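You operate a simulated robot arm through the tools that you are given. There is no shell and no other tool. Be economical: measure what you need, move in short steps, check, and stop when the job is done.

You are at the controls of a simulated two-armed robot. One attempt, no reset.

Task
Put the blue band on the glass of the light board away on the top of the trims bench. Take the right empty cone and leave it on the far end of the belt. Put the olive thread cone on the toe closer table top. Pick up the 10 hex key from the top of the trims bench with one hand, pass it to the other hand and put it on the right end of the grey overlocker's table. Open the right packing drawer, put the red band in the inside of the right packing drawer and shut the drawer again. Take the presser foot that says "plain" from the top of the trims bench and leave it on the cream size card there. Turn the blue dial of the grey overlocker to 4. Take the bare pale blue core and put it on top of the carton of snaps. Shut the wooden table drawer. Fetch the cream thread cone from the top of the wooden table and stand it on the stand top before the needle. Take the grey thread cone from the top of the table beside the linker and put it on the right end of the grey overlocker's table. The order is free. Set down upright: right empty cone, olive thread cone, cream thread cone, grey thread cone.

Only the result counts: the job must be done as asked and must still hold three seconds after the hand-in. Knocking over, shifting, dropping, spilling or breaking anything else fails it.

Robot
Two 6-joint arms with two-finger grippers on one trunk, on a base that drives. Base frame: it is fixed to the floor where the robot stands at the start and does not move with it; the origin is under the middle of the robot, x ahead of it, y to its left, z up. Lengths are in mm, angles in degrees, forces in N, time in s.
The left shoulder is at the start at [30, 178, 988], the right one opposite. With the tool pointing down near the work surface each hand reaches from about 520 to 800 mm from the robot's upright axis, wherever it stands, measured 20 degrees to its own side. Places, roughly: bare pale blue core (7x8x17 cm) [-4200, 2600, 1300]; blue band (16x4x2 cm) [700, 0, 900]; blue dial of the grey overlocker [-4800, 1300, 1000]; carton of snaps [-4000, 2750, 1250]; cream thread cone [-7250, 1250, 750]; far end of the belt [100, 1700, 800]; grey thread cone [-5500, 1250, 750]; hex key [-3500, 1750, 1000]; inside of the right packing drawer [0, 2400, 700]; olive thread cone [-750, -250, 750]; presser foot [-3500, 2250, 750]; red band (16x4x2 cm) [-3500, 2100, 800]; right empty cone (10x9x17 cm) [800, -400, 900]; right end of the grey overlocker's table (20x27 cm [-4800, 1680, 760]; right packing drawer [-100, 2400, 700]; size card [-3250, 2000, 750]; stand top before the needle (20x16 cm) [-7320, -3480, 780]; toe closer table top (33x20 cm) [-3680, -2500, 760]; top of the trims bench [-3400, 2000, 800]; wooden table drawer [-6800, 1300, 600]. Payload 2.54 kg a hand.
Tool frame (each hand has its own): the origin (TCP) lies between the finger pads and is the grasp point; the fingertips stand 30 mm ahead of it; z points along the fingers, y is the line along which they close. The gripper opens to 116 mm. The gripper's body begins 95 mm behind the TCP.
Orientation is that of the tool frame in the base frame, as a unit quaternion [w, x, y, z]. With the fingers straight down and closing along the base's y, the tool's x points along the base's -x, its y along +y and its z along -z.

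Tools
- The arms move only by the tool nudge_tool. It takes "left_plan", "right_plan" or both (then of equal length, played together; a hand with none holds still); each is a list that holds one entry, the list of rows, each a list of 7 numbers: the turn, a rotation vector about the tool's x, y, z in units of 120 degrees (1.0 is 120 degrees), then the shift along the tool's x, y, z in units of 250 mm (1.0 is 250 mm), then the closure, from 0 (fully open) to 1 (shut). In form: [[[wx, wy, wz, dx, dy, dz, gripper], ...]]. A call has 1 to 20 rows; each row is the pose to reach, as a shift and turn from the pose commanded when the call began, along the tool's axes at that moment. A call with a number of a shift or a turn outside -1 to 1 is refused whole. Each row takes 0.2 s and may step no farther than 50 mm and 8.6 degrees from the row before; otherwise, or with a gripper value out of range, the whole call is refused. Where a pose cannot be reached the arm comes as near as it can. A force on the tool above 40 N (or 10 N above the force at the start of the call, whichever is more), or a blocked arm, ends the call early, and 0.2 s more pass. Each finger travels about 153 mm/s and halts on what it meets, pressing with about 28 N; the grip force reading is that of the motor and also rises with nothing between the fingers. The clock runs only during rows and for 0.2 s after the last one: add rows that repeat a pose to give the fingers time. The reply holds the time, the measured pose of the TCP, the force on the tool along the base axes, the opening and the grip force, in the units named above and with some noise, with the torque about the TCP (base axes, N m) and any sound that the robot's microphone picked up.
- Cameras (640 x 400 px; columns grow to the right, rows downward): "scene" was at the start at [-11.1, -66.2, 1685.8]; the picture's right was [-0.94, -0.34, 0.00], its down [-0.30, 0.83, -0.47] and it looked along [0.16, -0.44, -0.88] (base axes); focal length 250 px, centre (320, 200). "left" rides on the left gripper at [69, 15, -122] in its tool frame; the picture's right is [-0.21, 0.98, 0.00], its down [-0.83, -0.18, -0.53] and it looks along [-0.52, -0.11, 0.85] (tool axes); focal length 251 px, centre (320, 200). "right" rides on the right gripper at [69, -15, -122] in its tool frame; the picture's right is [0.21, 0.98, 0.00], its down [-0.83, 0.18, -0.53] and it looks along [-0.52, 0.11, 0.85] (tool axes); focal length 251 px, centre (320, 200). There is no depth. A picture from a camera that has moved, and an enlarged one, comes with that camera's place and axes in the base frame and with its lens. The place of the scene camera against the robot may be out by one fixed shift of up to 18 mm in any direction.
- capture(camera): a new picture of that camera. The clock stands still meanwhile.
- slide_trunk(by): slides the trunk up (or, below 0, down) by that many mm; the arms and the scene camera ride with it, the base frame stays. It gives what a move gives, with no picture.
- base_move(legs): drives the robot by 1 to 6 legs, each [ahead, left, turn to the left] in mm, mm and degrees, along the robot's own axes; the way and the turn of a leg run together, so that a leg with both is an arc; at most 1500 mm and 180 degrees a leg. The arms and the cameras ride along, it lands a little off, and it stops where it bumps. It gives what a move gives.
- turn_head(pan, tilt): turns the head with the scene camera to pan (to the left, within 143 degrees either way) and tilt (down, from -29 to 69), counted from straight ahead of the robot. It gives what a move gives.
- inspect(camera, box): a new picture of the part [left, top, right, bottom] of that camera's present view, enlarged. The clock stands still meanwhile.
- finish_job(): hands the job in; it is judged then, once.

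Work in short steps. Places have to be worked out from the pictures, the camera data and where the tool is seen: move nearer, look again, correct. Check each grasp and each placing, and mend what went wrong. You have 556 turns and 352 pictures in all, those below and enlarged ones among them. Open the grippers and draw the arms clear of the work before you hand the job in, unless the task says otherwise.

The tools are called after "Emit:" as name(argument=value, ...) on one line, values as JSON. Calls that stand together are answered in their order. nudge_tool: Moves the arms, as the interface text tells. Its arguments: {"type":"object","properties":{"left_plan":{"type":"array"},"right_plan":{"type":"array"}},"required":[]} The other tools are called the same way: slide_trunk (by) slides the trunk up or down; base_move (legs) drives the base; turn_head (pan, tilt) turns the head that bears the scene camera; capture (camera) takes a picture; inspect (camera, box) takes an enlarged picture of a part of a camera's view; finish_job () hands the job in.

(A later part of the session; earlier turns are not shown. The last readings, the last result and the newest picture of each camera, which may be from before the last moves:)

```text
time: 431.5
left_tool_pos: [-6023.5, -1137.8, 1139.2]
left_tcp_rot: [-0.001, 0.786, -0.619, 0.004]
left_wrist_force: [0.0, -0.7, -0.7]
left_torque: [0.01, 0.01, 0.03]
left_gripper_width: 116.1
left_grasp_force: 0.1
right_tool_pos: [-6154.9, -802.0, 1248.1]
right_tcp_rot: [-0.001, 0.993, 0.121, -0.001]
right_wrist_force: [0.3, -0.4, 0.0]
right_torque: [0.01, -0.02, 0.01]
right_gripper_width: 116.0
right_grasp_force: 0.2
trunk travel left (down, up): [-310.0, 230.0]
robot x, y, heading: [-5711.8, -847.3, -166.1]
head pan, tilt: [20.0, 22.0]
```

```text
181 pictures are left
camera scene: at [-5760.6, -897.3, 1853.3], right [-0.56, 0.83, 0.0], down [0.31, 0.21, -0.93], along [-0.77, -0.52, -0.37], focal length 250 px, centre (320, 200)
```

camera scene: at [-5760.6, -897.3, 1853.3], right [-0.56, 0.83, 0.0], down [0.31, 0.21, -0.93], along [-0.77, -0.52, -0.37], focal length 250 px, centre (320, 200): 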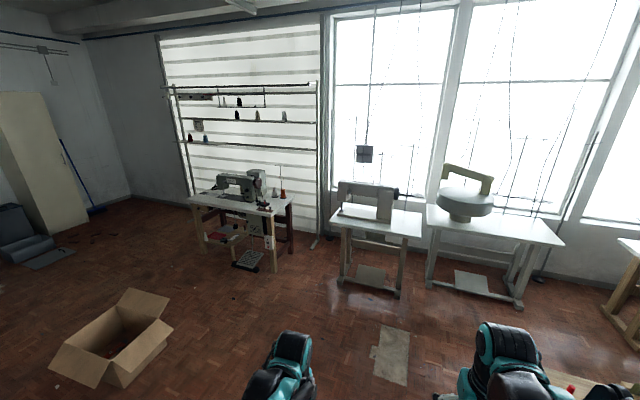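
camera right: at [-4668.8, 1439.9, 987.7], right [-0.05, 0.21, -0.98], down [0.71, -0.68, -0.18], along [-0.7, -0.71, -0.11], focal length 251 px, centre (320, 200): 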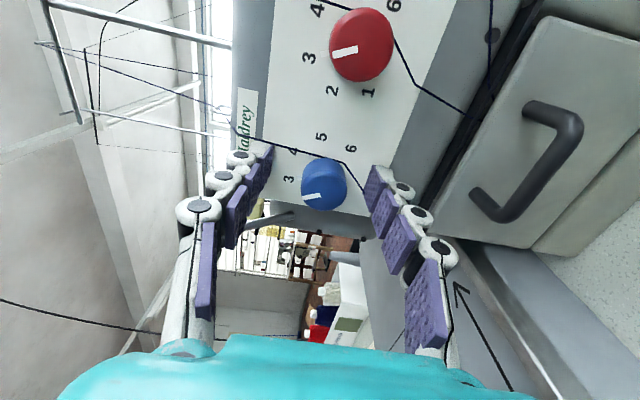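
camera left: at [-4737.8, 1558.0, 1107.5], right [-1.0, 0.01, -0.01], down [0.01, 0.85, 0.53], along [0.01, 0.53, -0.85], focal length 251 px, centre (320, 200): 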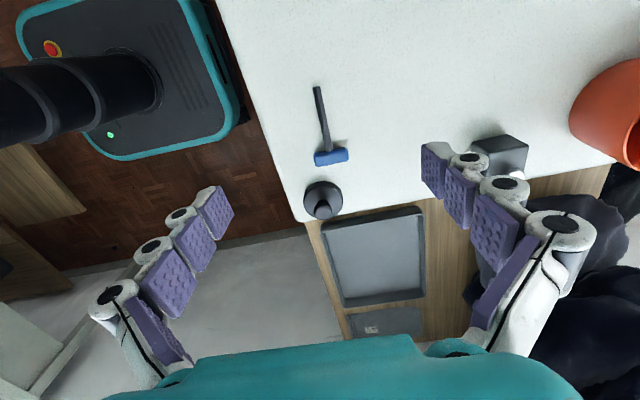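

The gap between linker and the drawer table is ~1 m wide. Turn north and drive up it.

Emit:
base_move(legs=[[0, 0, -90.4], [1000, 40, 0], [850, 0, 0]])

Emit:
turn_head(pan=-80, tilt=45)

Emit:
capture(camera="scene")

Emit:
turn_head(pan=70, tilt=45)

Emit:
capture(camera="scene")

```text
time: 444.6
left_tool_pos: [-6551.3, 1230.7, 1138.7]
left_tcp_rot: [-0.001, -0.138, 0.99, -0.004]
left_wrist_force: [-0.4, 0.7, 0.1]
left_torque: [-0.02, 0.0, 0.0]
left_gripper_width: 115.8
left_grasp_force: 0.0
right_tool_pos: [-6221.6, 1376.1, 1248.1]
right_tcp_rot: [-0.001, 0.799, -0.601, 0.0]
right_wrist_force: [0.2, -0.4, 0.5]
right_torque: [-0.01, 0.01, -0.01]
right_gripper_width: 115.9
right_grasp_force: 0.1
trunk travel left (down, up): [-310.0, 230.0]
robot x, y, heading: [-6248.1, 926.7, 106.0]
head pan, tilt: [20.0, 22.0]
```

```text
time: 446.4
left_tool_pos: [-6551.4, 1230.0, 1139.8]
left_tcp_rot: [-0.002, -0.137, 0.991, -0.004]
left_wrist_force: [-0.4, -0.7, 1.0]
left_torque: [-0.02, 0.0, 0.02]
left_gripper_width: 116.0
left_grasp_force: 0.0
right_tool_pos: [-6220.7, 1375.3, 1248.0]
right_tcp_rot: [-0.001, 0.799, -0.601, 0.0]
right_wrist_force: [-1.0, 1.0, 0.6]
right_torque: [-0.02, 0.0, 0.01]
right_gripper_width: 116.0
right_grasp_force: 0.0
trunk travel left (down, up): [-310.0, 230.0]
robot x, y, heading: [-6248.0, 930.2, 106.0]
head pan, tilt: [-80.0, 45.0]
```

```text
180 pictures are left
camera scene: at [-6170.7, 929.5, 1817.9], right [0.44, -0.9, 0.0], down [-0.63, -0.31, -0.71], along [0.63, 0.31, -0.71], focal length 250 px, centre (320, 200)
```

scene: 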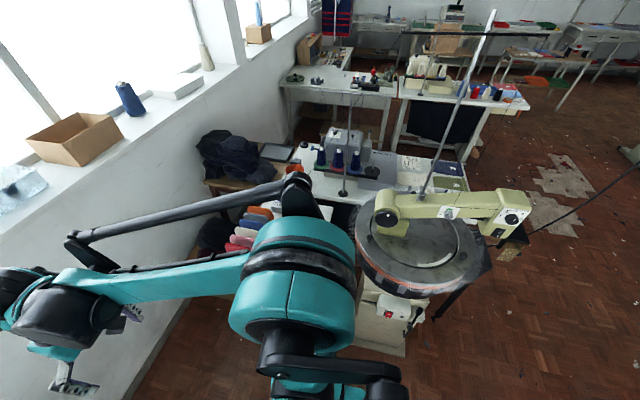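

```text
time: 448.8
left_tool_pos: [-6551.5, 1230.9, 1139.3]
left_tcp_rot: [-0.003, -0.137, 0.991, -0.004]
left_wrist_force: [-0.1, 0.0, -0.6]
left_torque: [-0.03, -0.02, 0.04]
left_gripper_width: 116.0
left_grasp_force: 0.0
right_tool_pos: [-6222.7, 1376.5, 1248.0]
right_tcp_rot: [-0.002, 0.799, -0.601, 0.0]
right_wrist_force: [0.1, 0.0, 0.3]
right_torque: [-0.03, 0.01, 0.03]
right_gripper_width: 115.8
right_grasp_force: 0.0
trunk travel left (down, up): [-310.0, 230.0]
robot x, y, heading: [-6246.1, 930.0, 106.1]
head pan, tilt: [70.0, 45.0]
```

```text
179 pictures are left
camera scene: at [-6324.9, 899.2, 1817.9], right [0.07, 1.0, 0.0], down [0.71, -0.05, -0.71], along [-0.71, 0.05, -0.71], focal length 250 px, centre (320, 200)
```

scene: 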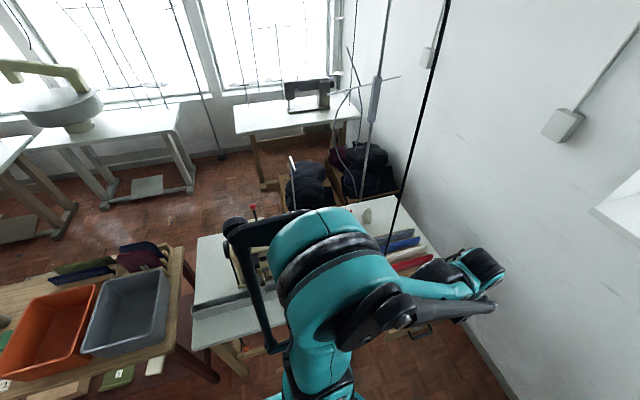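

Drive 150 further north, then turn right to face the table with the grey cone.

Emit:
base_move(legs=[[150, 0, 0], [0, 0, -92.5]])

Emit:
turn_head(pan=5, tilt=42)

Emit:
capture(camera="scene")

```text
time: 454.1
left_tool_pos: [-5971.7, 1357.4, 1139.1]
left_tcp_rot: [-0.004, 0.625, 0.781, -0.001]
left_wrist_force: [0.6, 0.1, 0.1]
left_torque: [-0.01, 0.04, 0.03]
left_gripper_width: 116.1
left_grasp_force: 0.0
right_tool_pos: [-5844.8, 1019.1, 1248.8]
right_tcp_rot: [0.001, -0.113, 0.994, -0.001]
right_wrist_force: [-0.7, 0.1, -0.2]
right_torque: [0.0, -0.03, -0.01]
right_gripper_width: 116.1
right_grasp_force: 0.1
trunk travel left (down, up): [-310.0, 230.0]
robot x, y, heading: [-6294.8, 1072.5, 13.0]
head pan, tilt: [70.0, 45.0]
```

```text
time: 455.4
left_tool_pos: [-5972.0, 1357.3, 1138.9]
left_tcp_rot: [-0.005, 0.625, 0.781, -0.001]
left_wrist_force: [0.3, -0.1, -0.7]
left_torque: [0.01, 0.01, -0.03]
left_gripper_width: 116.1
left_grasp_force: 0.1
right_tool_pos: [-5844.3, 1019.6, 1247.4]
right_tcp_rot: [0.001, -0.112, 0.994, -0.001]
right_wrist_force: [0.5, 0.4, -0.1]
right_torque: [0.01, -0.03, -0.01]
right_gripper_width: 116.0
right_grasp_force: 0.1
trunk travel left (down, up): [-310.0, 230.0]
robot x, y, heading: [-6289.7, 1069.9, 13.0]
head pan, tilt: [5.0, 42.0]
```

```text
178 pictures are left
camera scene: at [-6242.9, 1084.8, 1822.2], right [0.31, -0.95, 0.0], down [-0.64, -0.21, -0.74], along [0.71, 0.23, -0.67], focal length 250 px, centre (320, 200)
```

scene: 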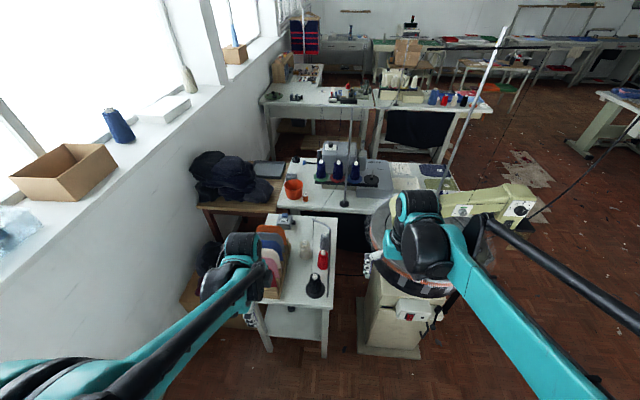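

Zoom to identify the cones on that table.

Emit:
inspect(camera="scene", box=[240, 200, 360, 310])

```text
3.64 times, centred on (300, 255) of scene
camera zoom: at [-6242.9, 1084.8, 1822.2], right [0.31, -0.95, 0.0], down [-0.64, -0.21, -0.74], along [0.71, 0.23, -0.67], focal length 909 px, centre (393, 0)
```

zoom: 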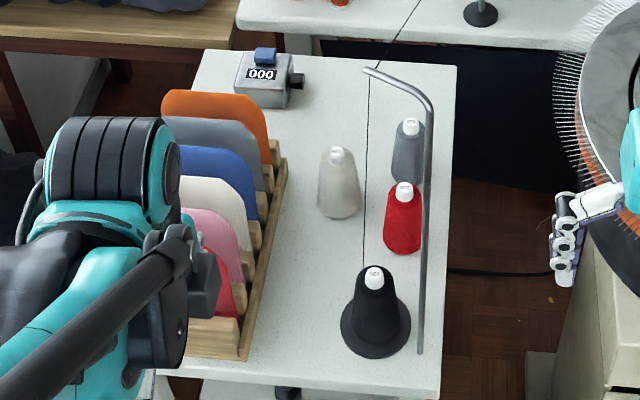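

A tall bent thread rod stands right between me and the grey cone, so I approach from the north-west corner instead: move left first, then turn right 49°.

Emit:
base_move(legs=[[0, 619, 0], [0, 0, -49], [150, 180, 0]])

Emit:
turn_head(pan=0, tilt=45)

Emit:
capture(camera="scene")

Emit:
capture(camera="left")

```text
time: 462.5
left_tool_pos: [-5790.5, 1664.6, 1140.1]
left_tcp_rot: [-0.005, 0.878, 0.479, 0.001]
left_wrist_force: [0.1, 0.5, 0.5]
left_torque: [0.03, 0.05, 0.01]
left_gripper_width: 116.0
left_grasp_force: 0.0
right_tool_pos: [-5942.6, 1337.5, 1248.8]
right_tcp_rot: [0.001, 0.28, 0.96, 0.0]
right_wrist_force: [0.0, -1.0, 0.6]
right_torque: [0.0, -0.02, 0.0]
right_gripper_width: 116.2
right_grasp_force: 0.1
trunk travel left (down, up): [-310.0, 230.0]
robot x, y, heading: [-6219.1, 1692.2, -32.4]
head pan, tilt: [5.0, 42.0]
```

```text
time: 463.1
left_tool_pos: [-5790.8, 1663.7, 1139.0]
left_tcp_rot: [-0.004, 0.878, 0.479, 0.001]
left_wrist_force: [1.1, 0.1, -0.4]
left_torque: [0.02, 0.01, -0.02]
left_gripper_width: 116.0
left_grasp_force: 0.0
right_tool_pos: [-5941.1, 1337.9, 1248.1]
right_tcp_rot: [-0.001, 0.28, 0.96, -0.001]
right_wrist_force: [0.5, 0.2, 0.0]
right_torque: [-0.01, 0.02, 0.0]
right_gripper_width: 116.0
right_grasp_force: 0.0
trunk travel left (down, up): [-310.0, 230.0]
robot x, y, heading: [-6215.0, 1689.6, -32.2]
head pan, tilt: [0.0, 45.0]
```

```text
176 pictures are left
camera scene: at [-6176.9, 1657.4, 1817.9], right [-0.54, -0.84, 0.0], down [-0.6, 0.38, -0.71], along [0.6, -0.38, -0.71], focal length 250 px, centre (320, 200)
```

scene: 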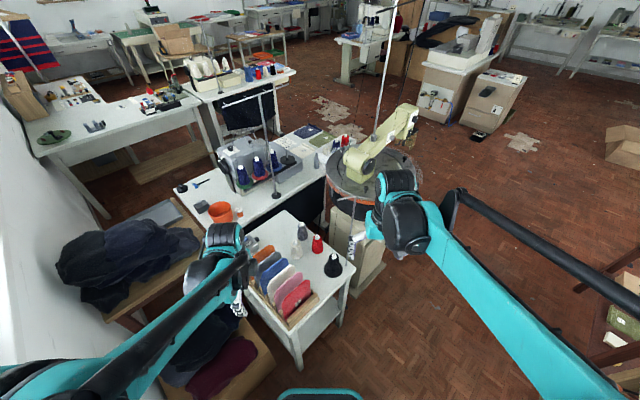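

```text
175 pictures are left
camera left: at [-5741.1, 1714.3, 1260.7], right [0.71, -0.71, -0.01], down [-0.6, -0.6, 0.53], along [-0.38, -0.37, -0.85], focal length 251 px, centre (320, 200)
```

left: 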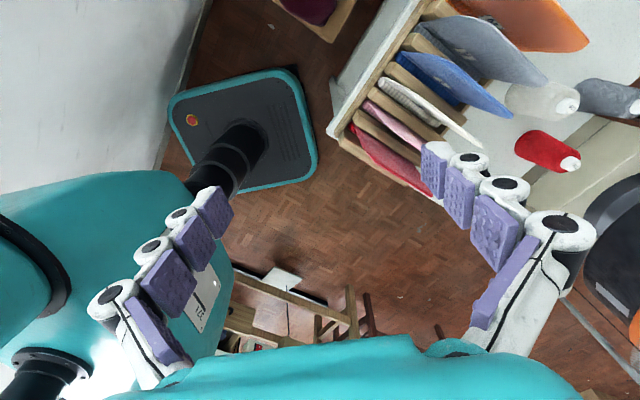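

Grey is 820 mm ahead; drive 90 mm forward and swing the left hand toward it at height.

Emit:
base_move(legs=[[90, 0, 0]])

Emit:
nudge_tool(left_plan=[[[0, 0, -0.068, -0.06, 0.06, 0, 0], [0, 0, -0.136, -0.12, 0.12, 0, 0], [0, 0, -0.205, -0.18, 0.18, 0, 0], [0, 0, -0.273, -0.24, 0.24, 0, 0], [0, 0, -0.341, -0.3, 0.3, 0, 0], [0, 0, -0.409, -0.36, 0.36, 0, 0], [0, 0, -0.477, -0.42, 0.42, 0, 0], [0, 0, -0.545, -0.48, 0.48, 0, 0], [0, 0, -0.614, -0.53, 0.54, 0, 0], [0, 0, -0.682, -0.56, 0.6, 0, 0], [0, 0, -0.75, -0.58, 0.66, 0, 0]]])

Emit:
capture(camera="left")

Emit:
capture(camera="scene")

```text
time: 464.2
left_tool_pos: [-5716.1, 1616.4, 1138.8]
left_tcp_rot: [-0.004, 0.878, 0.478, 0.001]
left_wrist_force: [-0.1, -1.2, 0.7]
left_torque: [0.0, 0.05, 0.01]
left_gripper_width: 115.9
left_grasp_force: 0.1
right_tool_pos: [-5866.6, 1288.7, 1247.8]
right_tcp_rot: [-0.001, 0.279, 0.96, -0.001]
right_wrist_force: [0.3, -0.7, 0.1]
right_torque: [0.02, 0.03, -0.02]
right_gripper_width: 116.1
right_grasp_force: 0.1
trunk travel left (down, up): [-310.0, 230.0]
robot x, y, heading: [-6142.8, 1643.4, -32.5]
head pan, tilt: [0.0, 45.0]
```

```text
time: 466.6
left_tool_pos: [-5655.3, 1404.6, 1136.9]
left_tcp_rot: [-0.003, 0.281, 0.96, 0.003]
left_wrist_force: [0.7, 0.4, 1.4]
left_torque: [0.02, 0.02, 0.0]
left_gripper_width: 116.2
left_grasp_force: 0.1
right_tool_pos: [-5867.9, 1290.0, 1247.2]
right_tcp_rot: [0.0, 0.28, 0.96, -0.001]
right_wrist_force: [0.3, 0.2, -0.4]
right_torque: [0.04, 0.02, 0.0]
right_gripper_width: 116.1
right_grasp_force: 0.1
trunk travel left (down, up): [-310.0, 230.0]
robot x, y, heading: [-6144.0, 1645.1, -32.5]
head pan, tilt: [0.0, 45.0]
```

```text
174 pictures are left
camera left: at [-5706.9, 1454.8, 1259.3], right [0.71, 0.71, 0.0], down [0.6, -0.6, 0.53], along [0.38, -0.37, -0.85], focal length 251 px, centre (320, 200)
```

left: 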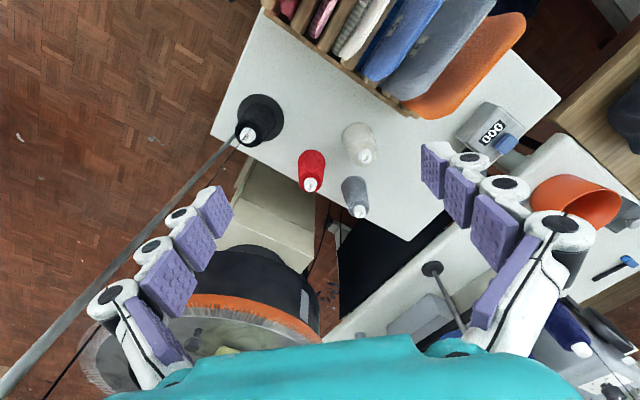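

```text
173 pictures are left
camera scene: at [-6102.5, 1609.6, 1817.9], right [-0.54, -0.84, 0.0], down [-0.6, 0.38, -0.71], along [0.6, -0.38, -0.71], focal length 250 px, centre (320, 200)
```

scene: 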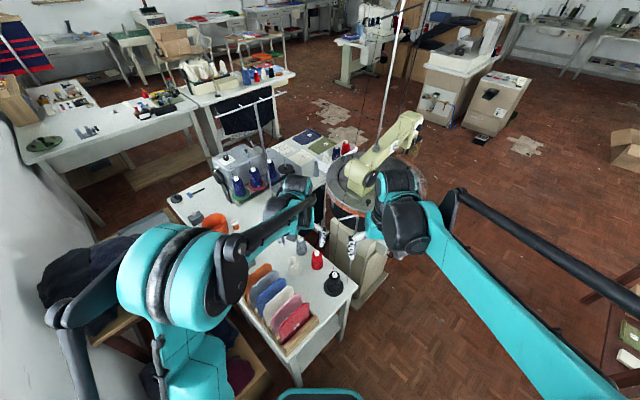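

Grey cone at ≈(-5457,1318), top ≈865. Move over it (away from the rod), lower partly, check.

Emit:
nudge_tool(left_plan=[[[0, 0, 0, -0.17, 0.03, 0, 0], [0, 0, 0, -0.34, 0.06, 0, 0], [0, 0, 0, -0.51, 0.09, 0, 0], [0, 0, 0, -0.68, 0.11, 0, 0], [0, 0, 0, -0.856, 0.132, 0, 0], [0, 0, 0, -0.856, 0.132, 0.18, 0], [0, 0, 0, -0.856, 0.132, 0.36, 0], [0, 0, 0, -0.856, 0.132, 0.54, 0], [0, 0, 0, -0.856, 0.132, 0.7, 0]]])

Emit:
capture(camera="left")

```text
time: 468.6
left_tool_pos: [-5458.9, 1321.4, 959.8]
left_tcp_rot: [-0.003, 0.281, 0.96, 0.004]
left_wrist_force: [0.5, 0.7, 0.1]
left_torque: [0.0, -0.01, 0.03]
left_gripper_width: 115.9
left_grasp_force: 0.1
right_tool_pos: [-5867.0, 1288.7, 1247.1]
right_tcp_rot: [0.0, 0.28, 0.96, -0.001]
right_wrist_force: [0.5, 0.5, 0.9]
right_torque: [-0.02, 0.01, 0.02]
right_gripper_width: 115.8
right_grasp_force: 0.0
trunk travel left (down, up): [-310.0, 230.0]
robot x, y, heading: [-6142.2, 1644.6, -32.5]
head pan, tilt: [0.0, 45.0]
```

```text
172 pictures are left
camera left: at [-5509.2, 1370.4, 1082.7], right [0.71, 0.71, 0.0], down [0.6, -0.6, 0.53], along [0.37, -0.37, -0.85], focal length 251 px, centre (320, 200)
```

left: 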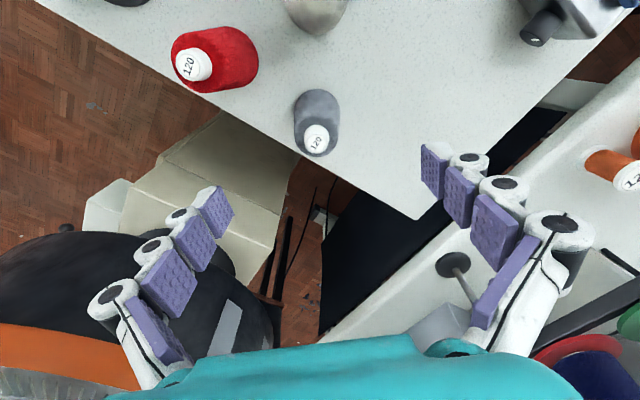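

Centred. Lower around the cone and grip.

Emit:
nudge_tool(left_plan=[[[0, 0, 0, 0.01, 0, 0.16, 0], [0, 0, 0, 0.01, 0, 0.32, 0], [0, 0, 0, 0.01, 0, 0.46, 0], [0, 0, 0, 0.01, 0, 0.53, 0], [0, 0, 0, 0.01, 0, 0.53, 0.4], [0, 0, 0, 0.01, 0, 0.53, 0.8], [0, 0, 0, 0.01, 0, 0.53, 1], [0, 0, 0, 0.01, 0, 0.53, 1]]])

Emit:
capture(camera="left")

```text
time: 470.4
left_tool_pos: [-5476.8, 1336.4, 847.9]
left_tcp_rot: [-0.002, 0.281, 0.96, 0.003]
left_wrist_force: [-1.2, -0.2, 0.2]
left_torque: [0.03, 0.0, 0.0]
left_gripper_width: 0.0
left_grasp_force: 27.6
left hand out of reach, approached as far as the arm can: row 3, 4, 5, 6, 7, 8
right_tool_pos: [-5866.7, 1290.8, 1247.3]
right_tcp_rot: [0.0, 0.279, 0.96, -0.001]
right_wrist_force: [-0.4, 0.0, -0.3]
right_torque: [0.01, -0.02, 0.0]
right_gripper_width: 116.0
right_grasp_force: 0.0
trunk travel left (down, up): [-310.0, 230.0]
robot x, y, heading: [-6145.0, 1643.2, -32.3]
head pan, tilt: [0.0, 45.0]
```

```text
171 pictures are left
camera left: at [-5527.8, 1386.7, 969.8], right [0.71, 0.71, 0.0], down [0.6, -0.6, 0.53], along [0.38, -0.37, -0.85], focal length 251 px, centre (320, 200)
```

left: 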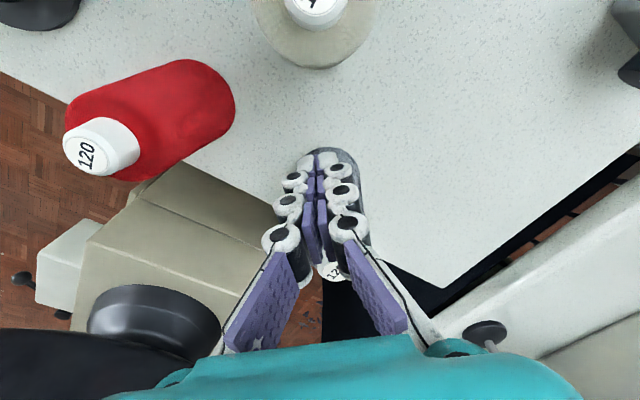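

The low limit kept the hand short, so the fingers closed in front of the cone. I open, rise, and lower the trunk for more reach.

Emit:
nudge_tool(left_plan=[[[0, 0, 0, 0.02, 0, 0, 0.8], [0, 0, 0, 0.04, 0, 0, 0.4], [0, 0, 0, 0.04, 0, 0, 0], [0, 0, 0, 0.04, 0, -0.1, 0], [0, 0, 0, 0.04, 0, -0.28, 0], [0, 0, 0, 0.04, 0, -0.46, 0], [0, 0, 0, 0.04, 0, -0.6, 0]]])

Emit:
capture(camera="left")

```text
time: 472.0
left_tool_pos: [-5487.2, 1342.4, 1000.0]
left_tcp_rot: [-0.001, 0.282, 0.96, 0.003]
left_wrist_force: [-0.6, 0.4, 0.7]
left_torque: [-0.02, 0.01, 0.0]
left_gripper_width: 116.3
left_grasp_force: 0.1
right_tool_pos: [-5868.5, 1290.7, 1247.6]
right_tcp_rot: [0.001, 0.28, 0.96, -0.001]
right_wrist_force: [-0.3, 0.4, -0.1]
right_torque: [-0.03, -0.01, -0.01]
right_gripper_width: 116.1
right_grasp_force: 0.2
trunk travel left (down, up): [-310.0, 230.0]
robot x, y, heading: [-6143.1, 1644.5, -32.5]
head pan, tilt: [0.0, 45.0]
```

```text
170 pictures are left
camera left: at [-5538.1, 1393.3, 1120.9], right [0.71, 0.71, 0.0], down [0.6, -0.6, 0.53], along [0.38, -0.37, -0.85], focal length 251 px, centre (320, 200)
```

left: 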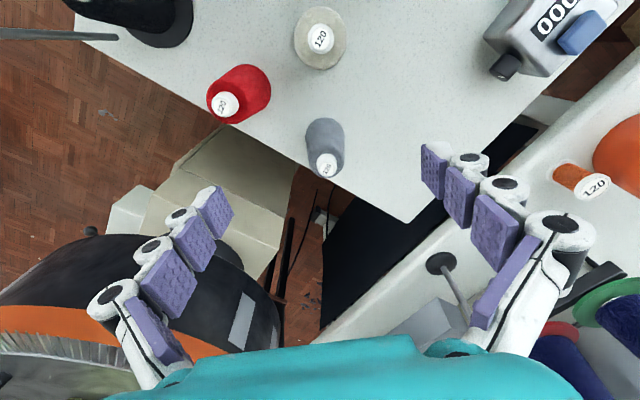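

Cone still upright at (-5455,1322). Raise the hand, lower the trunk 110 mm.

Emit:
nudge_tool(left_plan=[[[0, 0, 0, 0, 0, -0.18, 0], [0, 0, 0, -0.06, 0, -0.34, 0], [0, 0, 0, -0.14, 0, -0.42, 0]]])

Emit:
slide_trunk(by=-110)

Emit:
capture(camera="left")

```text
time: 472.8
left_tool_pos: [-5455.0, 1321.4, 1102.9]
left_tcp_rot: [-0.003, 0.281, 0.96, 0.003]
left_wrist_force: [0.2, -0.2, -0.1]
left_torque: [0.02, -0.02, 0.02]
left_gripper_width: 115.5
left_grasp_force: 0.0
right_tool_pos: [-5866.9, 1289.5, 1247.8]
right_tcp_rot: [0.0, 0.281, 0.96, -0.001]
right_wrist_force: [-0.7, 0.4, 0.6]
right_torque: [-0.02, -0.03, 0.0]
right_gripper_width: 115.8
right_grasp_force: 0.1
trunk travel left (down, up): [-310.0, 230.0]
robot x, y, heading: [-6141.0, 1642.6, -32.3]
head pan, tilt: [0.0, 45.0]
```

```text
time: 474.3
left_tool_pos: [-5455.0, 1323.0, 993.9]
left_tcp_rot: [-0.003, 0.282, 0.96, 0.003]
left_wrist_force: [-0.5, -0.2, -0.3]
left_torque: [-0.02, 0.03, 0.03]
left_gripper_width: 116.1
left_grasp_force: 0.1
right_tool_pos: [-5866.6, 1290.3, 1139.0]
right_tcp_rot: [0.001, 0.28, 0.96, -0.001]
right_wrist_force: [1.2, 0.0, 0.2]
right_torque: [0.02, 0.04, 0.03]
right_gripper_width: 116.1
right_grasp_force: 0.0
trunk travel left (down, up): [-200.0, 340.0]
robot x, y, heading: [-6141.0, 1640.5, -32.4]
head pan, tilt: [0.0, 45.0]
```

```text
169 pictures are left
camera left: at [-5506.1, 1372.7, 1115.5], right [0.71, 0.71, 0.0], down [0.6, -0.6, 0.53], along [0.37, -0.37, -0.85], focal length 251 px, centre (320, 200)
```

left: 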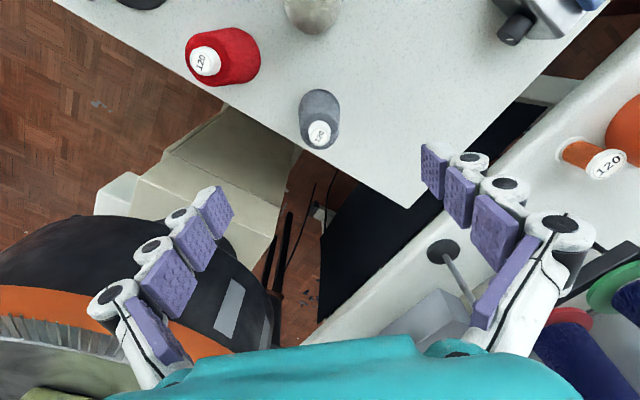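

Centred at (-5454,1319). Lower and check the pose before closing.

Emit:
nudge_tool(left_plan=[[[0, 0, 0, 0, -0.012, 0.18, 0], [0, 0, 0, 0, -0.012, 0.36, 0], [0, 0, 0, 0, -0.012, 0.54, 0], [0, 0, 0, 0, -0.012, 0.67, 0]]])

```text
time: 475.3
left_tool_pos: [-5456.1, 1320.7, 823.0]
left_tcp_rot: [-0.003, 0.282, 0.959, 0.004]
left_wrist_force: [0.4, 0.5, -0.4]
left_torque: [0.01, -0.02, -0.01]
left_gripper_width: 115.8
left_grasp_force: 0.1
right_tool_pos: [-5867.4, 1290.0, 1137.2]
right_tcp_rot: [0.001, 0.279, 0.96, -0.001]
right_wrist_force: [-0.1, 0.7, 0.2]
right_torque: [-0.04, 0.01, 0.02]
right_gripper_width: 116.1
right_grasp_force: 0.1
trunk travel left (down, up): [-200.0, 340.0]
robot x, y, heading: [-6143.9, 1643.0, -32.2]
head pan, tilt: [0.0, 45.0]
```

Reached. Close and lift.

Emit:
nudge_tool(left_plan=[[[0, 0, 0, 0, 0, 0, 0.4], [0, 0, 0, 0, 0, 0, 0.8], [0, 0, 0, 0, 0, 0, 1], [0, 0, 0, 0, 0, 0, 1], [0, 0, 0, 0, 0, -0.08, 1], [0, 0, 0, 0, 0, -0.24, 1], [0, 0, 0, 0, 0, -0.42, 1], [0, 0, 0, 0, 0, -0.6, 1], [0, 0, 0, 0, 0, -0.8, 1], [0, 0, 0, 0, 0, -1.0, 1]]])

Emit:
capture(camera="left")

```text
time: 477.5
left_tool_pos: [-5456.7, 1321.1, 1075.3]
left_tcp_rot: [-0.003, 0.281, 0.96, 0.004]
left_wrist_force: [0.4, 1.1, -0.3]
left_torque: [-0.03, 0.02, 0.0]
left_gripper_width: 49.2
left_grasp_force: 27.9
right_tool_pos: [-5867.5, 1291.4, 1138.2]
right_tcp_rot: [0.0, 0.28, 0.96, -0.001]
right_wrist_force: [0.3, 0.5, -0.4]
right_torque: [-0.01, 0.03, -0.04]
right_gripper_width: 115.9
right_grasp_force: 0.1
trunk travel left (down, up): [-200.0, 340.0]
robot x, y, heading: [-6141.5, 1644.8, -32.3]
head pan, tilt: [0.0, 45.0]
```

```text
168 pictures are left
camera left: at [-5508.3, 1370.5, 1196.8], right [0.71, 0.71, 0.0], down [0.6, -0.6, 0.53], along [0.37, -0.37, -0.85], focal length 251 px, centre (320, 200)
```

left: 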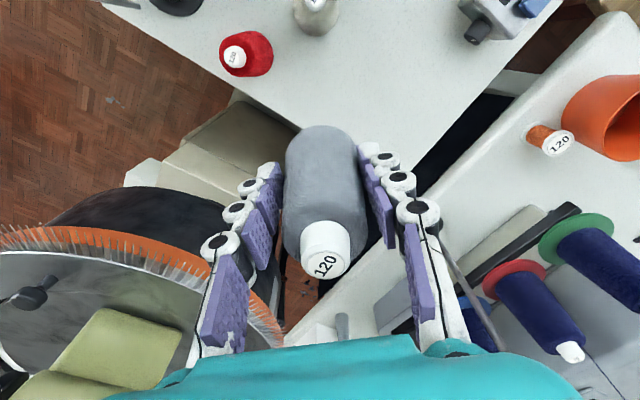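

Grey cone held. Raise and retract along the path I came.

Emit:
nudge_tool(left_plan=[[[0, 0, 0, 0, 0, -0.16, 1], [0, 0, 0, 0.08, 0, -0.3, 1], [0, 0, 0, 0.25, 0, -0.34, 1], [0, 0, 0, 0.42, 0, -0.34, 1], [0, 0, 0, 0.6, 0.02, -0.34, 1], [0, 0, 0, 0.78, 0.08, -0.34, 1], [0, 0, 0, 0.92, 0.16, -0.34, 1], [0, 0, 0, 1.0, 0.28, -0.34, 1]]])

Emit:
base_move(legs=[[-300, 0, 0]])

Emit:
turn_head(pan=-130, tilt=40)

Emit:
capture(camera="scene")

```text
time: 479.3
left_tool_pos: [-5630.3, 1511.2, 1162.3]
left_tcp_rot: [-0.003, 0.282, 0.959, 0.004]
left_wrist_force: [0.4, 0.5, -0.9]
left_torque: [-0.05, 0.03, 0.0]
left_gripper_width: 49.2
left_grasp_force: 28.2
right_tool_pos: [-5866.8, 1291.2, 1137.3]
right_tcp_rot: [0.002, 0.28, 0.96, -0.001]
right_wrist_force: [-0.5, -0.7, 0.2]
right_torque: [-0.03, 0.02, 0.0]
right_gripper_width: 116.0
right_grasp_force: 0.1
trunk travel left (down, up): [-200.0, 340.0]
robot x, y, heading: [-6140.0, 1649.8, -32.6]
head pan, tilt: [0.0, 45.0]
```

```text
time: 480.6
left_tool_pos: [-5728.4, 1529.7, 1163.3]
left_tcp_rot: [-0.003, 0.301, 0.954, 0.006]
left_wrist_force: [0.4, -0.8, -0.9]
left_torque: [0.13, 0.02, 0.03]
left_gripper_width: 49.3
left_grasp_force: 27.8
right_tool_pos: [-5972.4, 1319.0, 1136.5]
right_tcp_rot: [0.001, 0.298, 0.954, 0.001]
right_wrist_force: [0.0, -0.8, 0.5]
right_torque: [0.14, -0.02, 0.01]
right_gripper_width: 116.2
right_grasp_force: 0.0
trunk travel left (down, up): [-200.0, 340.0]
robot x, y, heading: [-6232.4, 1687.5, -34.4]
head pan, tilt: [0.0, 45.0]
stopped in leg 1: the robot was blocked; the commanded pose is now the measured one
```

```text
time: 482.7
left_tool_pos: [-5726.8, 1533.8, 1163.7]
left_tcp_rot: [-0.002, 0.299, 0.954, 0.003]
left_wrist_force: [-0.4, -0.6, -1.1]
left_torque: [0.01, 0.0, 0.04]
left_gripper_width: 49.5
left_grasp_force: 28.2
right_tool_pos: [-5971.9, 1323.9, 1138.2]
right_tcp_rot: [0.0, 0.299, 0.954, -0.001]
right_wrist_force: [-0.3, -0.2, -0.6]
right_torque: [-0.03, 0.01, 0.0]
right_gripper_width: 115.8
right_grasp_force: 0.0
trunk travel left (down, up): [-200.0, 340.0]
robot x, y, heading: [-6233.6, 1686.1, -34.7]
head pan, tilt: [-130.0, 40.0]
```

```text
167 pictures are left
camera scene: at [-6343.4, 1675.4, 1715.2], right [-0.26, 0.96, 0.0], down [0.62, 0.17, -0.77], along [-0.74, -0.2, -0.64], focal length 250 px, centre (320, 200)
```

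scene: 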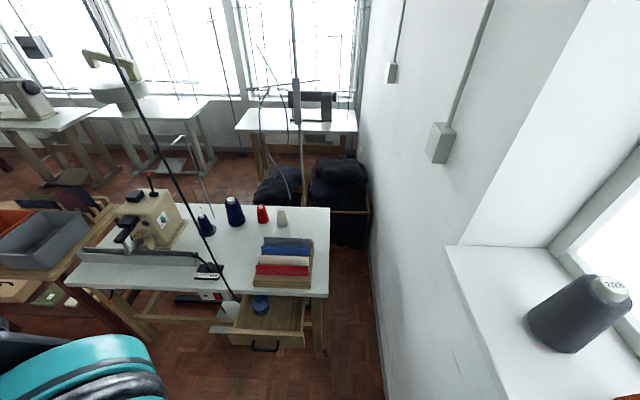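

The base touched the wall behind. I draw the left hand closer, then shift to the right away from the wall, and turn to face the drawer table.

Emit:
nudge_tool(left_plan=[[[0, 0, 0, 0.15, 0, 0, 1], [0, 0, 0, 0.3, 0.05, 0, 1], [0, 0, 0, 0.45, 0.1, 0, 1], [0, 0, 0, 0.52, 0.15, 0, 1]]], right_plan=[[[0, 0, 0, 0.05, 0, -0.1, 0], [0, 0, 0, 0.1, 0, -0.2, 0], [0, 0, 0, 0.1, 0, -0.3, 0], [0, 0, 0, 0.1, 0, -0.3, 0]]])

Emit:
base_move(legs=[[0, -120, 0], [90, -130, 0], [0, 0, -60]])

```text
time: 483.7
left_tool_pos: [-5811.1, 1638.7, 1165.7]
left_tcp_rot: [-0.002, 0.3, 0.954, 0.004]
left_wrist_force: [0.4, -0.1, -1.2]
left_torque: [0.01, 0.06, 0.03]
left_gripper_width: 49.4
left_grasp_force: 28.2
right_tool_pos: [-5992.0, 1337.2, 1213.2]
right_tcp_rot: [-0.001, 0.298, 0.955, -0.001]
right_wrist_force: [0.1, -0.1, 0.4]
right_torque: [-0.01, 0.02, -0.03]
right_gripper_width: 116.0
right_grasp_force: 0.0
trunk travel left (down, up): [-200.0, 340.0]
robot x, y, heading: [-6237.2, 1689.5, -35.0]
head pan, tilt: [-130.0, 40.0]
```

```text
time: 488.7
left_tool_pos: [-6142.6, 1036.6, 1165.9]
left_tcp_rot: [0.0, 0.746, 0.666, 0.005]
left_wrist_force: [0.4, -0.4, -0.7]
left_torque: [-0.01, -0.01, -0.04]
left_gripper_width: 49.0
left_grasp_force: 28.6
right_tool_pos: [-6494.1, 1051.3, 1212.9]
right_tcp_rot: [-0.001, 0.744, 0.668, 0.0]
right_wrist_force: [-0.1, 0.2, 0.9]
right_torque: [0.0, -0.01, -0.01]
right_gripper_width: 116.0
right_grasp_force: 0.0
trunk travel left (down, up): [-200.0, 340.0]
robot x, y, heading: [-6301.9, 1428.7, -96.3]
head pan, tilt: [-130.0, 40.0]
```

Shift east a little and finish the turn to face west.

Emit:
base_move(legs=[[0, 140, 0], [0, 0, -70]])

Emit:
turn_head(pan=-10, tilt=50)

Emit:
capture(camera="scene")

Emit:
capture(camera="right")

```text
time: 493.1
left_tool_pos: [-6481.9, 1136.6, 1166.3]
left_tcp_rot: [0.003, 0.994, 0.106, 0.004]
left_wrist_force: [0.5, 0.2, -1.2]
left_torque: [0.0, 0.01, -0.03]
left_gripper_width: 49.1
left_grasp_force: 28.0
right_tool_pos: [-6580.0, 1474.3, 1213.2]
right_tcp_rot: [-0.001, 0.994, 0.109, 0.0]
right_wrist_force: [-0.2, 0.2, 0.8]
right_torque: [0.0, 0.0, 0.01]
right_gripper_width: 115.8
right_grasp_force: 0.1
trunk travel left (down, up): [-200.0, 340.0]
robot x, y, heading: [-6156.2, 1415.6, -167.7]
head pan, tilt: [-130.0, 40.0]
```

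```text
time: 495.1
left_tool_pos: [-6481.1, 1137.4, 1164.7]
left_tcp_rot: [0.003, 0.994, 0.106, 0.004]
left_wrist_force: [-0.4, -0.1, -0.3]
left_torque: [0.01, -0.02, -0.01]
left_gripper_width: 48.8
left_grasp_force: 27.6
right_tool_pos: [-6580.1, 1472.7, 1213.7]
right_tcp_rot: [-0.001, 0.994, 0.109, -0.001]
right_wrist_force: [0.0, 0.0, -1.3]
right_torque: [0.0, 0.01, -0.01]
right_gripper_width: 116.2
right_grasp_force: 0.1
trunk travel left (down, up): [-200.0, 340.0]
robot x, y, heading: [-6163.0, 1413.1, -167.4]
head pan, tilt: [-10.0, 50.0]
```

```text
166 pictures are left
camera scene: at [-6211.1, 1411.3, 1701.0], right [-0.04, 1.0, 0.0], down [0.77, 0.03, -0.64], along [-0.64, -0.03, -0.77], focal length 250 px, centre (320, 200)
```

scene: 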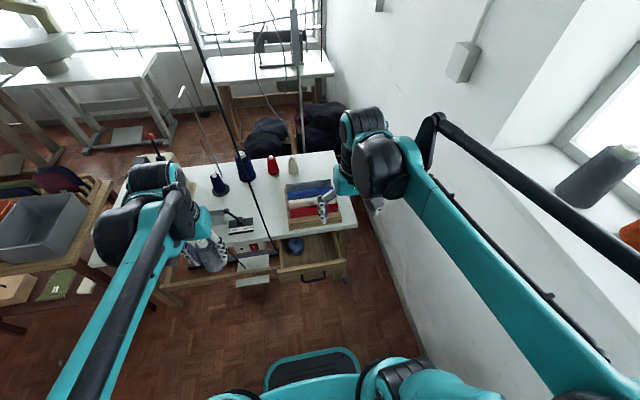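

```text
165 pictures are left
camera right: at [-6516.7, 1502.8, 1335.2], right [0.42, -0.91, 0.0], down [-0.77, -0.36, 0.53], along [-0.48, -0.22, -0.85], focal length 251 px, centre (320, 200)
```

right: 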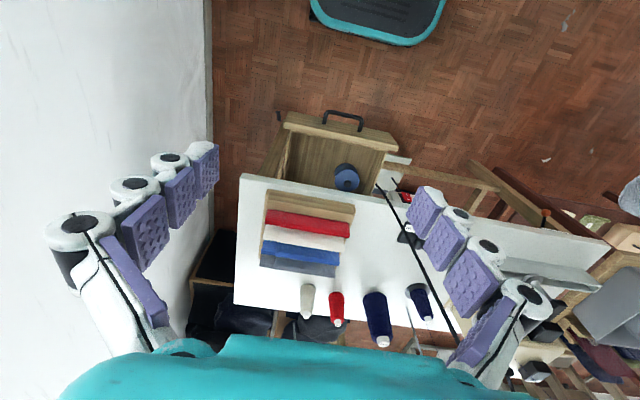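

Now shut the drawer: lower the trunk and bring the closed right hand down in front of the handle (≈(-6650,1376)).

Emit:
slide_trunk(by=-195)

Emit:
nudge_tool(right_plan=[[[0, 0, 0, 0, 0.08, 0.1, 1], [0, 0, 0, 0, 0.16, 0.24, 1], [0, 0, 0, 0, 0.24, 0.38, 1], [0, 0, 0, 0, 0.3, 0.54, 1], [0, 0, 0, 0, 0.3, 0.72, 1]]])

Emit:
capture(camera="right")

Emit:
capture(camera="scene")

```text
time: 497.2
left_tool_pos: [-6480.1, 1136.5, 970.0]
left_tcp_rot: [0.004, 0.994, 0.106, 0.003]
left_wrist_force: [-0.2, -0.4, 0.0]
left_torque: [0.03, 0.0, -0.01]
left_gripper_width: 48.5
left_grasp_force: 28.1
right_tool_pos: [-6580.5, 1473.6, 1018.8]
right_tcp_rot: [-0.001, 0.994, 0.108, 0.0]
right_wrist_force: [0.7, 0.5, 0.1]
right_torque: [0.0, -0.02, -0.01]
right_gripper_width: 115.8
right_grasp_force: 0.1
trunk travel left (down, up): [-5.0, 535.0]
robot x, y, heading: [-6157.6, 1415.8, -167.6]
head pan, tilt: [-10.0, 50.0]
```

```text
time: 498.4
left_tool_pos: [-6482.4, 1136.9, 970.3]
left_tcp_rot: [0.003, 0.994, 0.107, 0.004]
left_wrist_force: [0.0, -1.1, -0.6]
left_torque: [-0.03, 0.01, 0.03]
left_gripper_width: 48.8
left_grasp_force: 27.7
right_tool_pos: [-6564.4, 1402.8, 838.5]
right_tcp_rot: [-0.001, 0.994, 0.109, 0.001]
right_wrist_force: [0.2, -1.3, 0.5]
right_torque: [0.0, 0.0, 0.03]
right_gripper_width: 0.0
right_grasp_force: 28.0
trunk travel left (down, up): [-5.0, 535.0]
robot x, y, heading: [-6166.6, 1409.3, -167.5]
head pan, tilt: [-10.0, 50.0]
```

```text
164 pictures are left
camera right: at [-6499.5, 1431.2, 959.2], right [0.42, -0.91, 0.0], down [-0.77, -0.36, 0.53], along [-0.48, -0.22, -0.85], focal length 251 px, centre (320, 200)
```

right: 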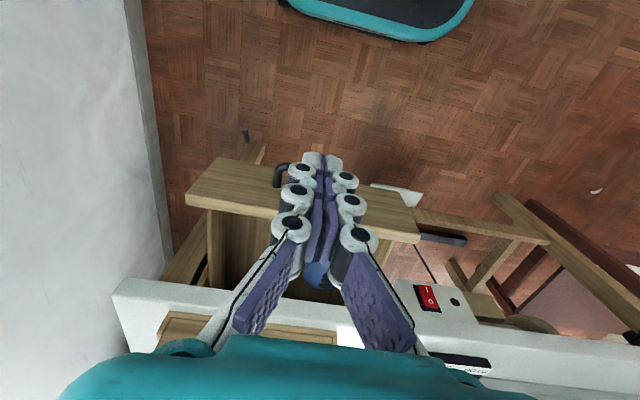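

```text
163 pictures are left
camera scene: at [-6211.8, 1411.0, 1505.9], right [-0.04, 1.0, 0.0], down [0.77, 0.03, -0.64], along [-0.64, -0.03, -0.77], focal length 250 px, centre (320, 200)
```

scene: 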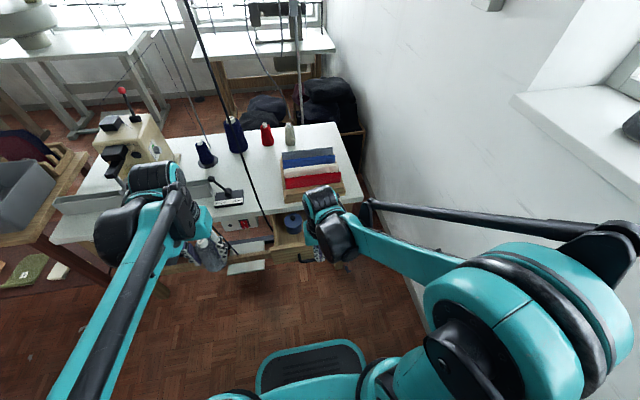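

Handle at ≈(-6651,1390,657), 85 mm ahead of the fingers. Lower to handle height.

Emit:
nudge_tool(right_plan=[[[0, 0, 0, 0, 0.02, 0.16, 1], [0, 0, 0, 0, 0.04, 0.32, 1], [0, 0, 0, 0, 0.06, 0.48, 1], [0, 0, 0, 0, 0.06, 0.64, 1], [0, 0, 0, 0, 0.06, 0.64, 1]]])

Emit:
capture(camera="right")

```text
time: 499.6
left_tool_pos: [-6482.5, 1137.2, 970.5]
left_tcp_rot: [0.003, 0.994, 0.106, 0.004]
left_wrist_force: [0.2, -0.6, -0.3]
left_torque: [0.02, -0.02, 0.02]
left_gripper_width: 48.9
left_grasp_force: 27.8
right_tool_pos: [-6560.9, 1386.3, 677.4]
right_tcp_rot: [-0.001, 0.994, 0.109, 0.0]
right_wrist_force: [-0.2, -0.3, -0.1]
right_torque: [-0.01, 0.0, -0.04]
right_gripper_width: 0.0
right_grasp_force: 28.2
trunk travel left (down, up): [-5.0, 535.0]
robot x, y, heading: [-6161.3, 1411.9, -167.7]
head pan, tilt: [-10.0, 50.0]
```

```text
162 pictures are left
camera right: at [-6497.5, 1415.0, 799.3], right [0.42, -0.91, 0.0], down [-0.77, -0.36, 0.53], along [-0.48, -0.22, -0.85], focal length 251 px, centre (320, 200)
```

right: 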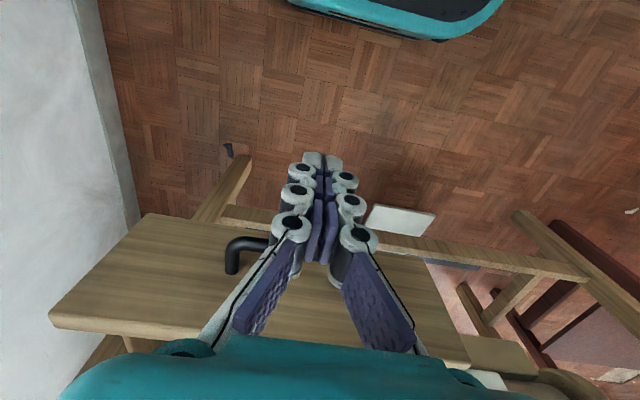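

Approach the handle, then push slowly so the spool in the drawer stays put.

Emit:
nudge_tool(right_plan=[[[0, 0, 0, -0.1, 0, 0, 1], [0, 0, 0, -0.18, 0, 0, 1], [0, 0, 0, -0.24, 0, 0, 1], [0, 0, 0, -0.27, 0, 0, 1], [0, 0, 0, -0.3, 0, 0, 1], [0, 0, 0, -0.33, 0, 0, 1], [0, 0, 0, -0.36, 0, 0, 1], [0, 0, 0, -0.39, 0, 0, 1], [0, 0, 0, -0.42, 0, 0, 1], [0, 0, 0, -0.45, 0, 0, 1], [0, 0, 0, -0.48, 0, 0, 1], [0, 0, 0, -0.51, 0, 0, 1], [0, 0, 0, -0.54, 0, 0, 1], [0, 0, 0, -0.57, 0, 0, 1], [0, 0, 0, -0.6, 0, 0, 1]]])

Emit:
capture(camera="right")

```text
time: 502.9
left_tool_pos: [-6481.8, 1136.2, 971.9]
left_tcp_rot: [0.003, 0.994, 0.108, 0.004]
left_wrist_force: [-0.1, 0.1, -0.4]
left_torque: [0.01, -0.01, 0.01]
left_gripper_width: 48.4
left_grasp_force: 27.9
right_tool_pos: [-6706.3, 1353.3, 679.0]
right_tcp_rot: [-0.001, 0.994, 0.109, 0.0]
right_wrist_force: [-0.4, -3.2, 3.3]
right_torque: [-0.05, 0.0, 0.0]
right_gripper_width: 6.2
right_grasp_force: 28.2
trunk travel left (down, up): [-5.0, 535.0]
robot x, y, heading: [-6160.6, 1415.1, -167.4]
head pan, tilt: [-10.0, 50.0]
```

```text
161 pictures are left
camera right: at [-6643.4, 1382.2, 800.0], right [0.42, -0.91, 0.0], down [-0.77, -0.36, 0.53], along [-0.49, -0.22, -0.85], focal length 251 px, centre (320, 200)
```

right: 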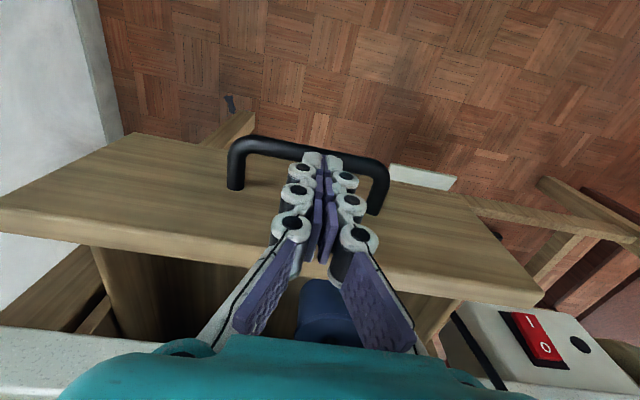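

The drawer is moving. Continue slowly.

Emit:
nudge_tool(right_plan=[[[0, 0, 0, -0.03, 0, 0, 1], [0, 0, 0, -0.06, 0, 0, 1], [0, 0, 0, -0.09, 0, 0, 1], [0, 0, 0, -0.12, 0, 0, 1], [0, 0, 0, -0.15, 0, 0, 1], [0, 0, 0, -0.18, 0, 0, 1], [0, 0, 0, -0.21, 0, 0, 1], [0, 0, 0, -0.24, 0, 0, 1], [0, 0, 0, -0.27, 0, 0, 1], [0, 0, 0, -0.3, 0, 0, 1], [0, 0, 0, -0.33, 0, 0, 1], [0, 0, 0, -0.36, 0, 0, 1], [0, 0, 0, -0.39, 0, 0, 1]]])

Emit:
capture(camera="right")

```text
time: 505.6
left_tool_pos: [-6480.8, 1137.9, 971.1]
left_tcp_rot: [0.003, 0.994, 0.106, 0.004]
left_wrist_force: [-0.5, 0.5, -2.0]
left_torque: [0.01, -0.02, 0.01]
left_gripper_width: 48.5
left_grasp_force: 28.2
right_tool_pos: [-6798.9, 1335.1, 678.0]
right_tcp_rot: [-0.001, 0.994, 0.11, 0.001]
right_wrist_force: [34.6, 10.6, -13.3]
right_torque: [-0.92, 3.35, 0.4]
right_gripper_width: 0.1
right_grasp_force: 28.2
trunk travel left (down, up): [-5.0, 535.0]
robot x, y, heading: [-6157.3, 1416.5, -168.0]
head pan, tilt: [-10.0, 50.0]
```

```text
160 pictures are left
camera right: at [-6735.6, 1362.9, 800.5], right [0.42, -0.91, 0.0], down [-0.77, -0.36, 0.53], along [-0.48, -0.22, -0.85], focal length 251 px, centre (320, 200)
```

right: 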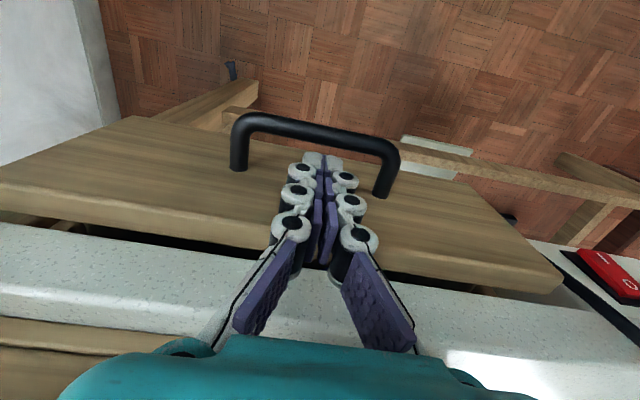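

The gripper body meets the table edge (contact ~97 mm above TCP). Back off, raise 25 mm so the body clears the table, and push on with the tips.

Emit:
nudge_tool(right_plan=[[[0, 0, 0, 0.06, 0, 0, 1], [0, 0, 0, 0.06, 0, -0.06, 1], [0, 0, 0, 0.06, 0, -0.11, 1], [0, 0, 0, 0.03, 0, -0.11, 1], [0, 0, 0, 0.0, 0, -0.11, 1], [0, 0, 0, -0.03, 0, -0.11, 1]]])

Emit:
capture(camera="right")

```text
time: 507.1
left_tool_pos: [-6480.9, 1137.1, 970.0]
left_tcp_rot: [0.003, 0.994, 0.107, 0.004]
left_wrist_force: [0.4, -0.3, -0.1]
left_torque: [0.0, -0.04, 0.04]
left_gripper_width: 48.6
left_grasp_force: 27.7
right_tool_pos: [-6811.3, 1331.3, 705.1]
right_tcp_rot: [-0.001, 0.994, 0.109, 0.001]
right_wrist_force: [-0.3, 0.7, -0.9]
right_torque: [0.02, 0.0, -0.01]
right_gripper_width: 0.1
right_grasp_force: 28.8
trunk travel left (down, up): [-5.0, 535.0]
robot x, y, heading: [-6161.9, 1415.7, -167.5]
head pan, tilt: [-10.0, 50.0]
```

```text
159 pictures are left
camera right: at [-6746.7, 1360.2, 827.4], right [0.42, -0.91, 0.0], down [-0.77, -0.36, 0.53], along [-0.48, -0.22, -0.85], focal length 251 px, centre (320, 200)
```

right: 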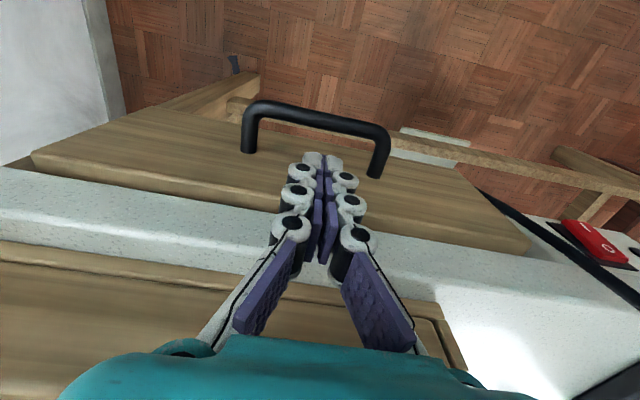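

Clear of the table now. Push further in small steps until the drawer stops.

Emit:
nudge_tool(right_plan=[[[0, 0, 0, -0.03, 0, 0, 1], [0, 0, 0, -0.06, 0, 0, 1], [0, 0, 0, -0.09, 0, 0, 1], [0, 0, 0, -0.12, 0, 0, 1], [0, 0, 0, -0.15, 0, 0, 1], [0, 0, 0, -0.18, 0, 0, 1], [0, 0, 0, -0.21, 0, 0, 1]]])

Emit:
capture(camera="right")

```text
time: 507.7
left_tool_pos: [-6481.3, 1137.4, 970.4]
left_tcp_rot: [0.003, 0.994, 0.106, 0.004]
left_wrist_force: [0.6, -0.7, -0.8]
left_torque: [-0.01, -0.06, 0.0]
left_gripper_width: 48.6
left_grasp_force: 28.4
right_tool_pos: [-6816.9, 1329.8, 705.1]
right_tcp_rot: [-0.002, 0.994, 0.109, 0.007]
right_wrist_force: [11.2, 3.2, -1.1]
right_torque: [0.01, 0.45, 0.01]
right_gripper_width: 0.1
right_grasp_force: 29.4
trunk travel left (down, up): [-5.0, 535.0]
robot x, y, heading: [-6159.2, 1414.2, -167.6]
head pan, tilt: [-10.0, 50.0]
stopped in row 3 (right hand): the force on the tool passed its limit at 50 N (the readings are from after the stop); the commanded pose is now the measured one
```

```text
158 pictures are left
camera right: at [-6756.1, 1357.8, 827.8], right [0.42, -0.91, 0.0], down [-0.77, -0.36, 0.52], along [-0.47, -0.22, -0.85], focal length 251 px, centre (320, 200)
```

right: 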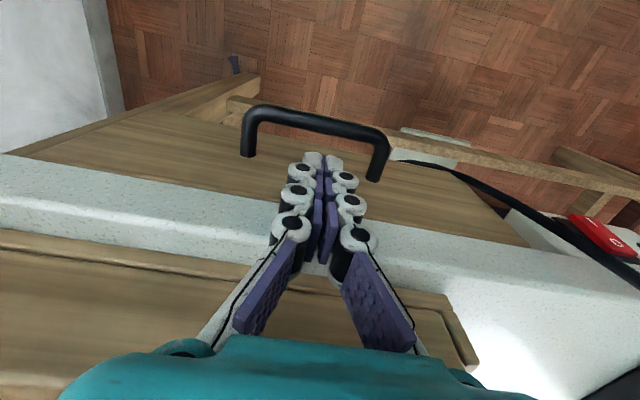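

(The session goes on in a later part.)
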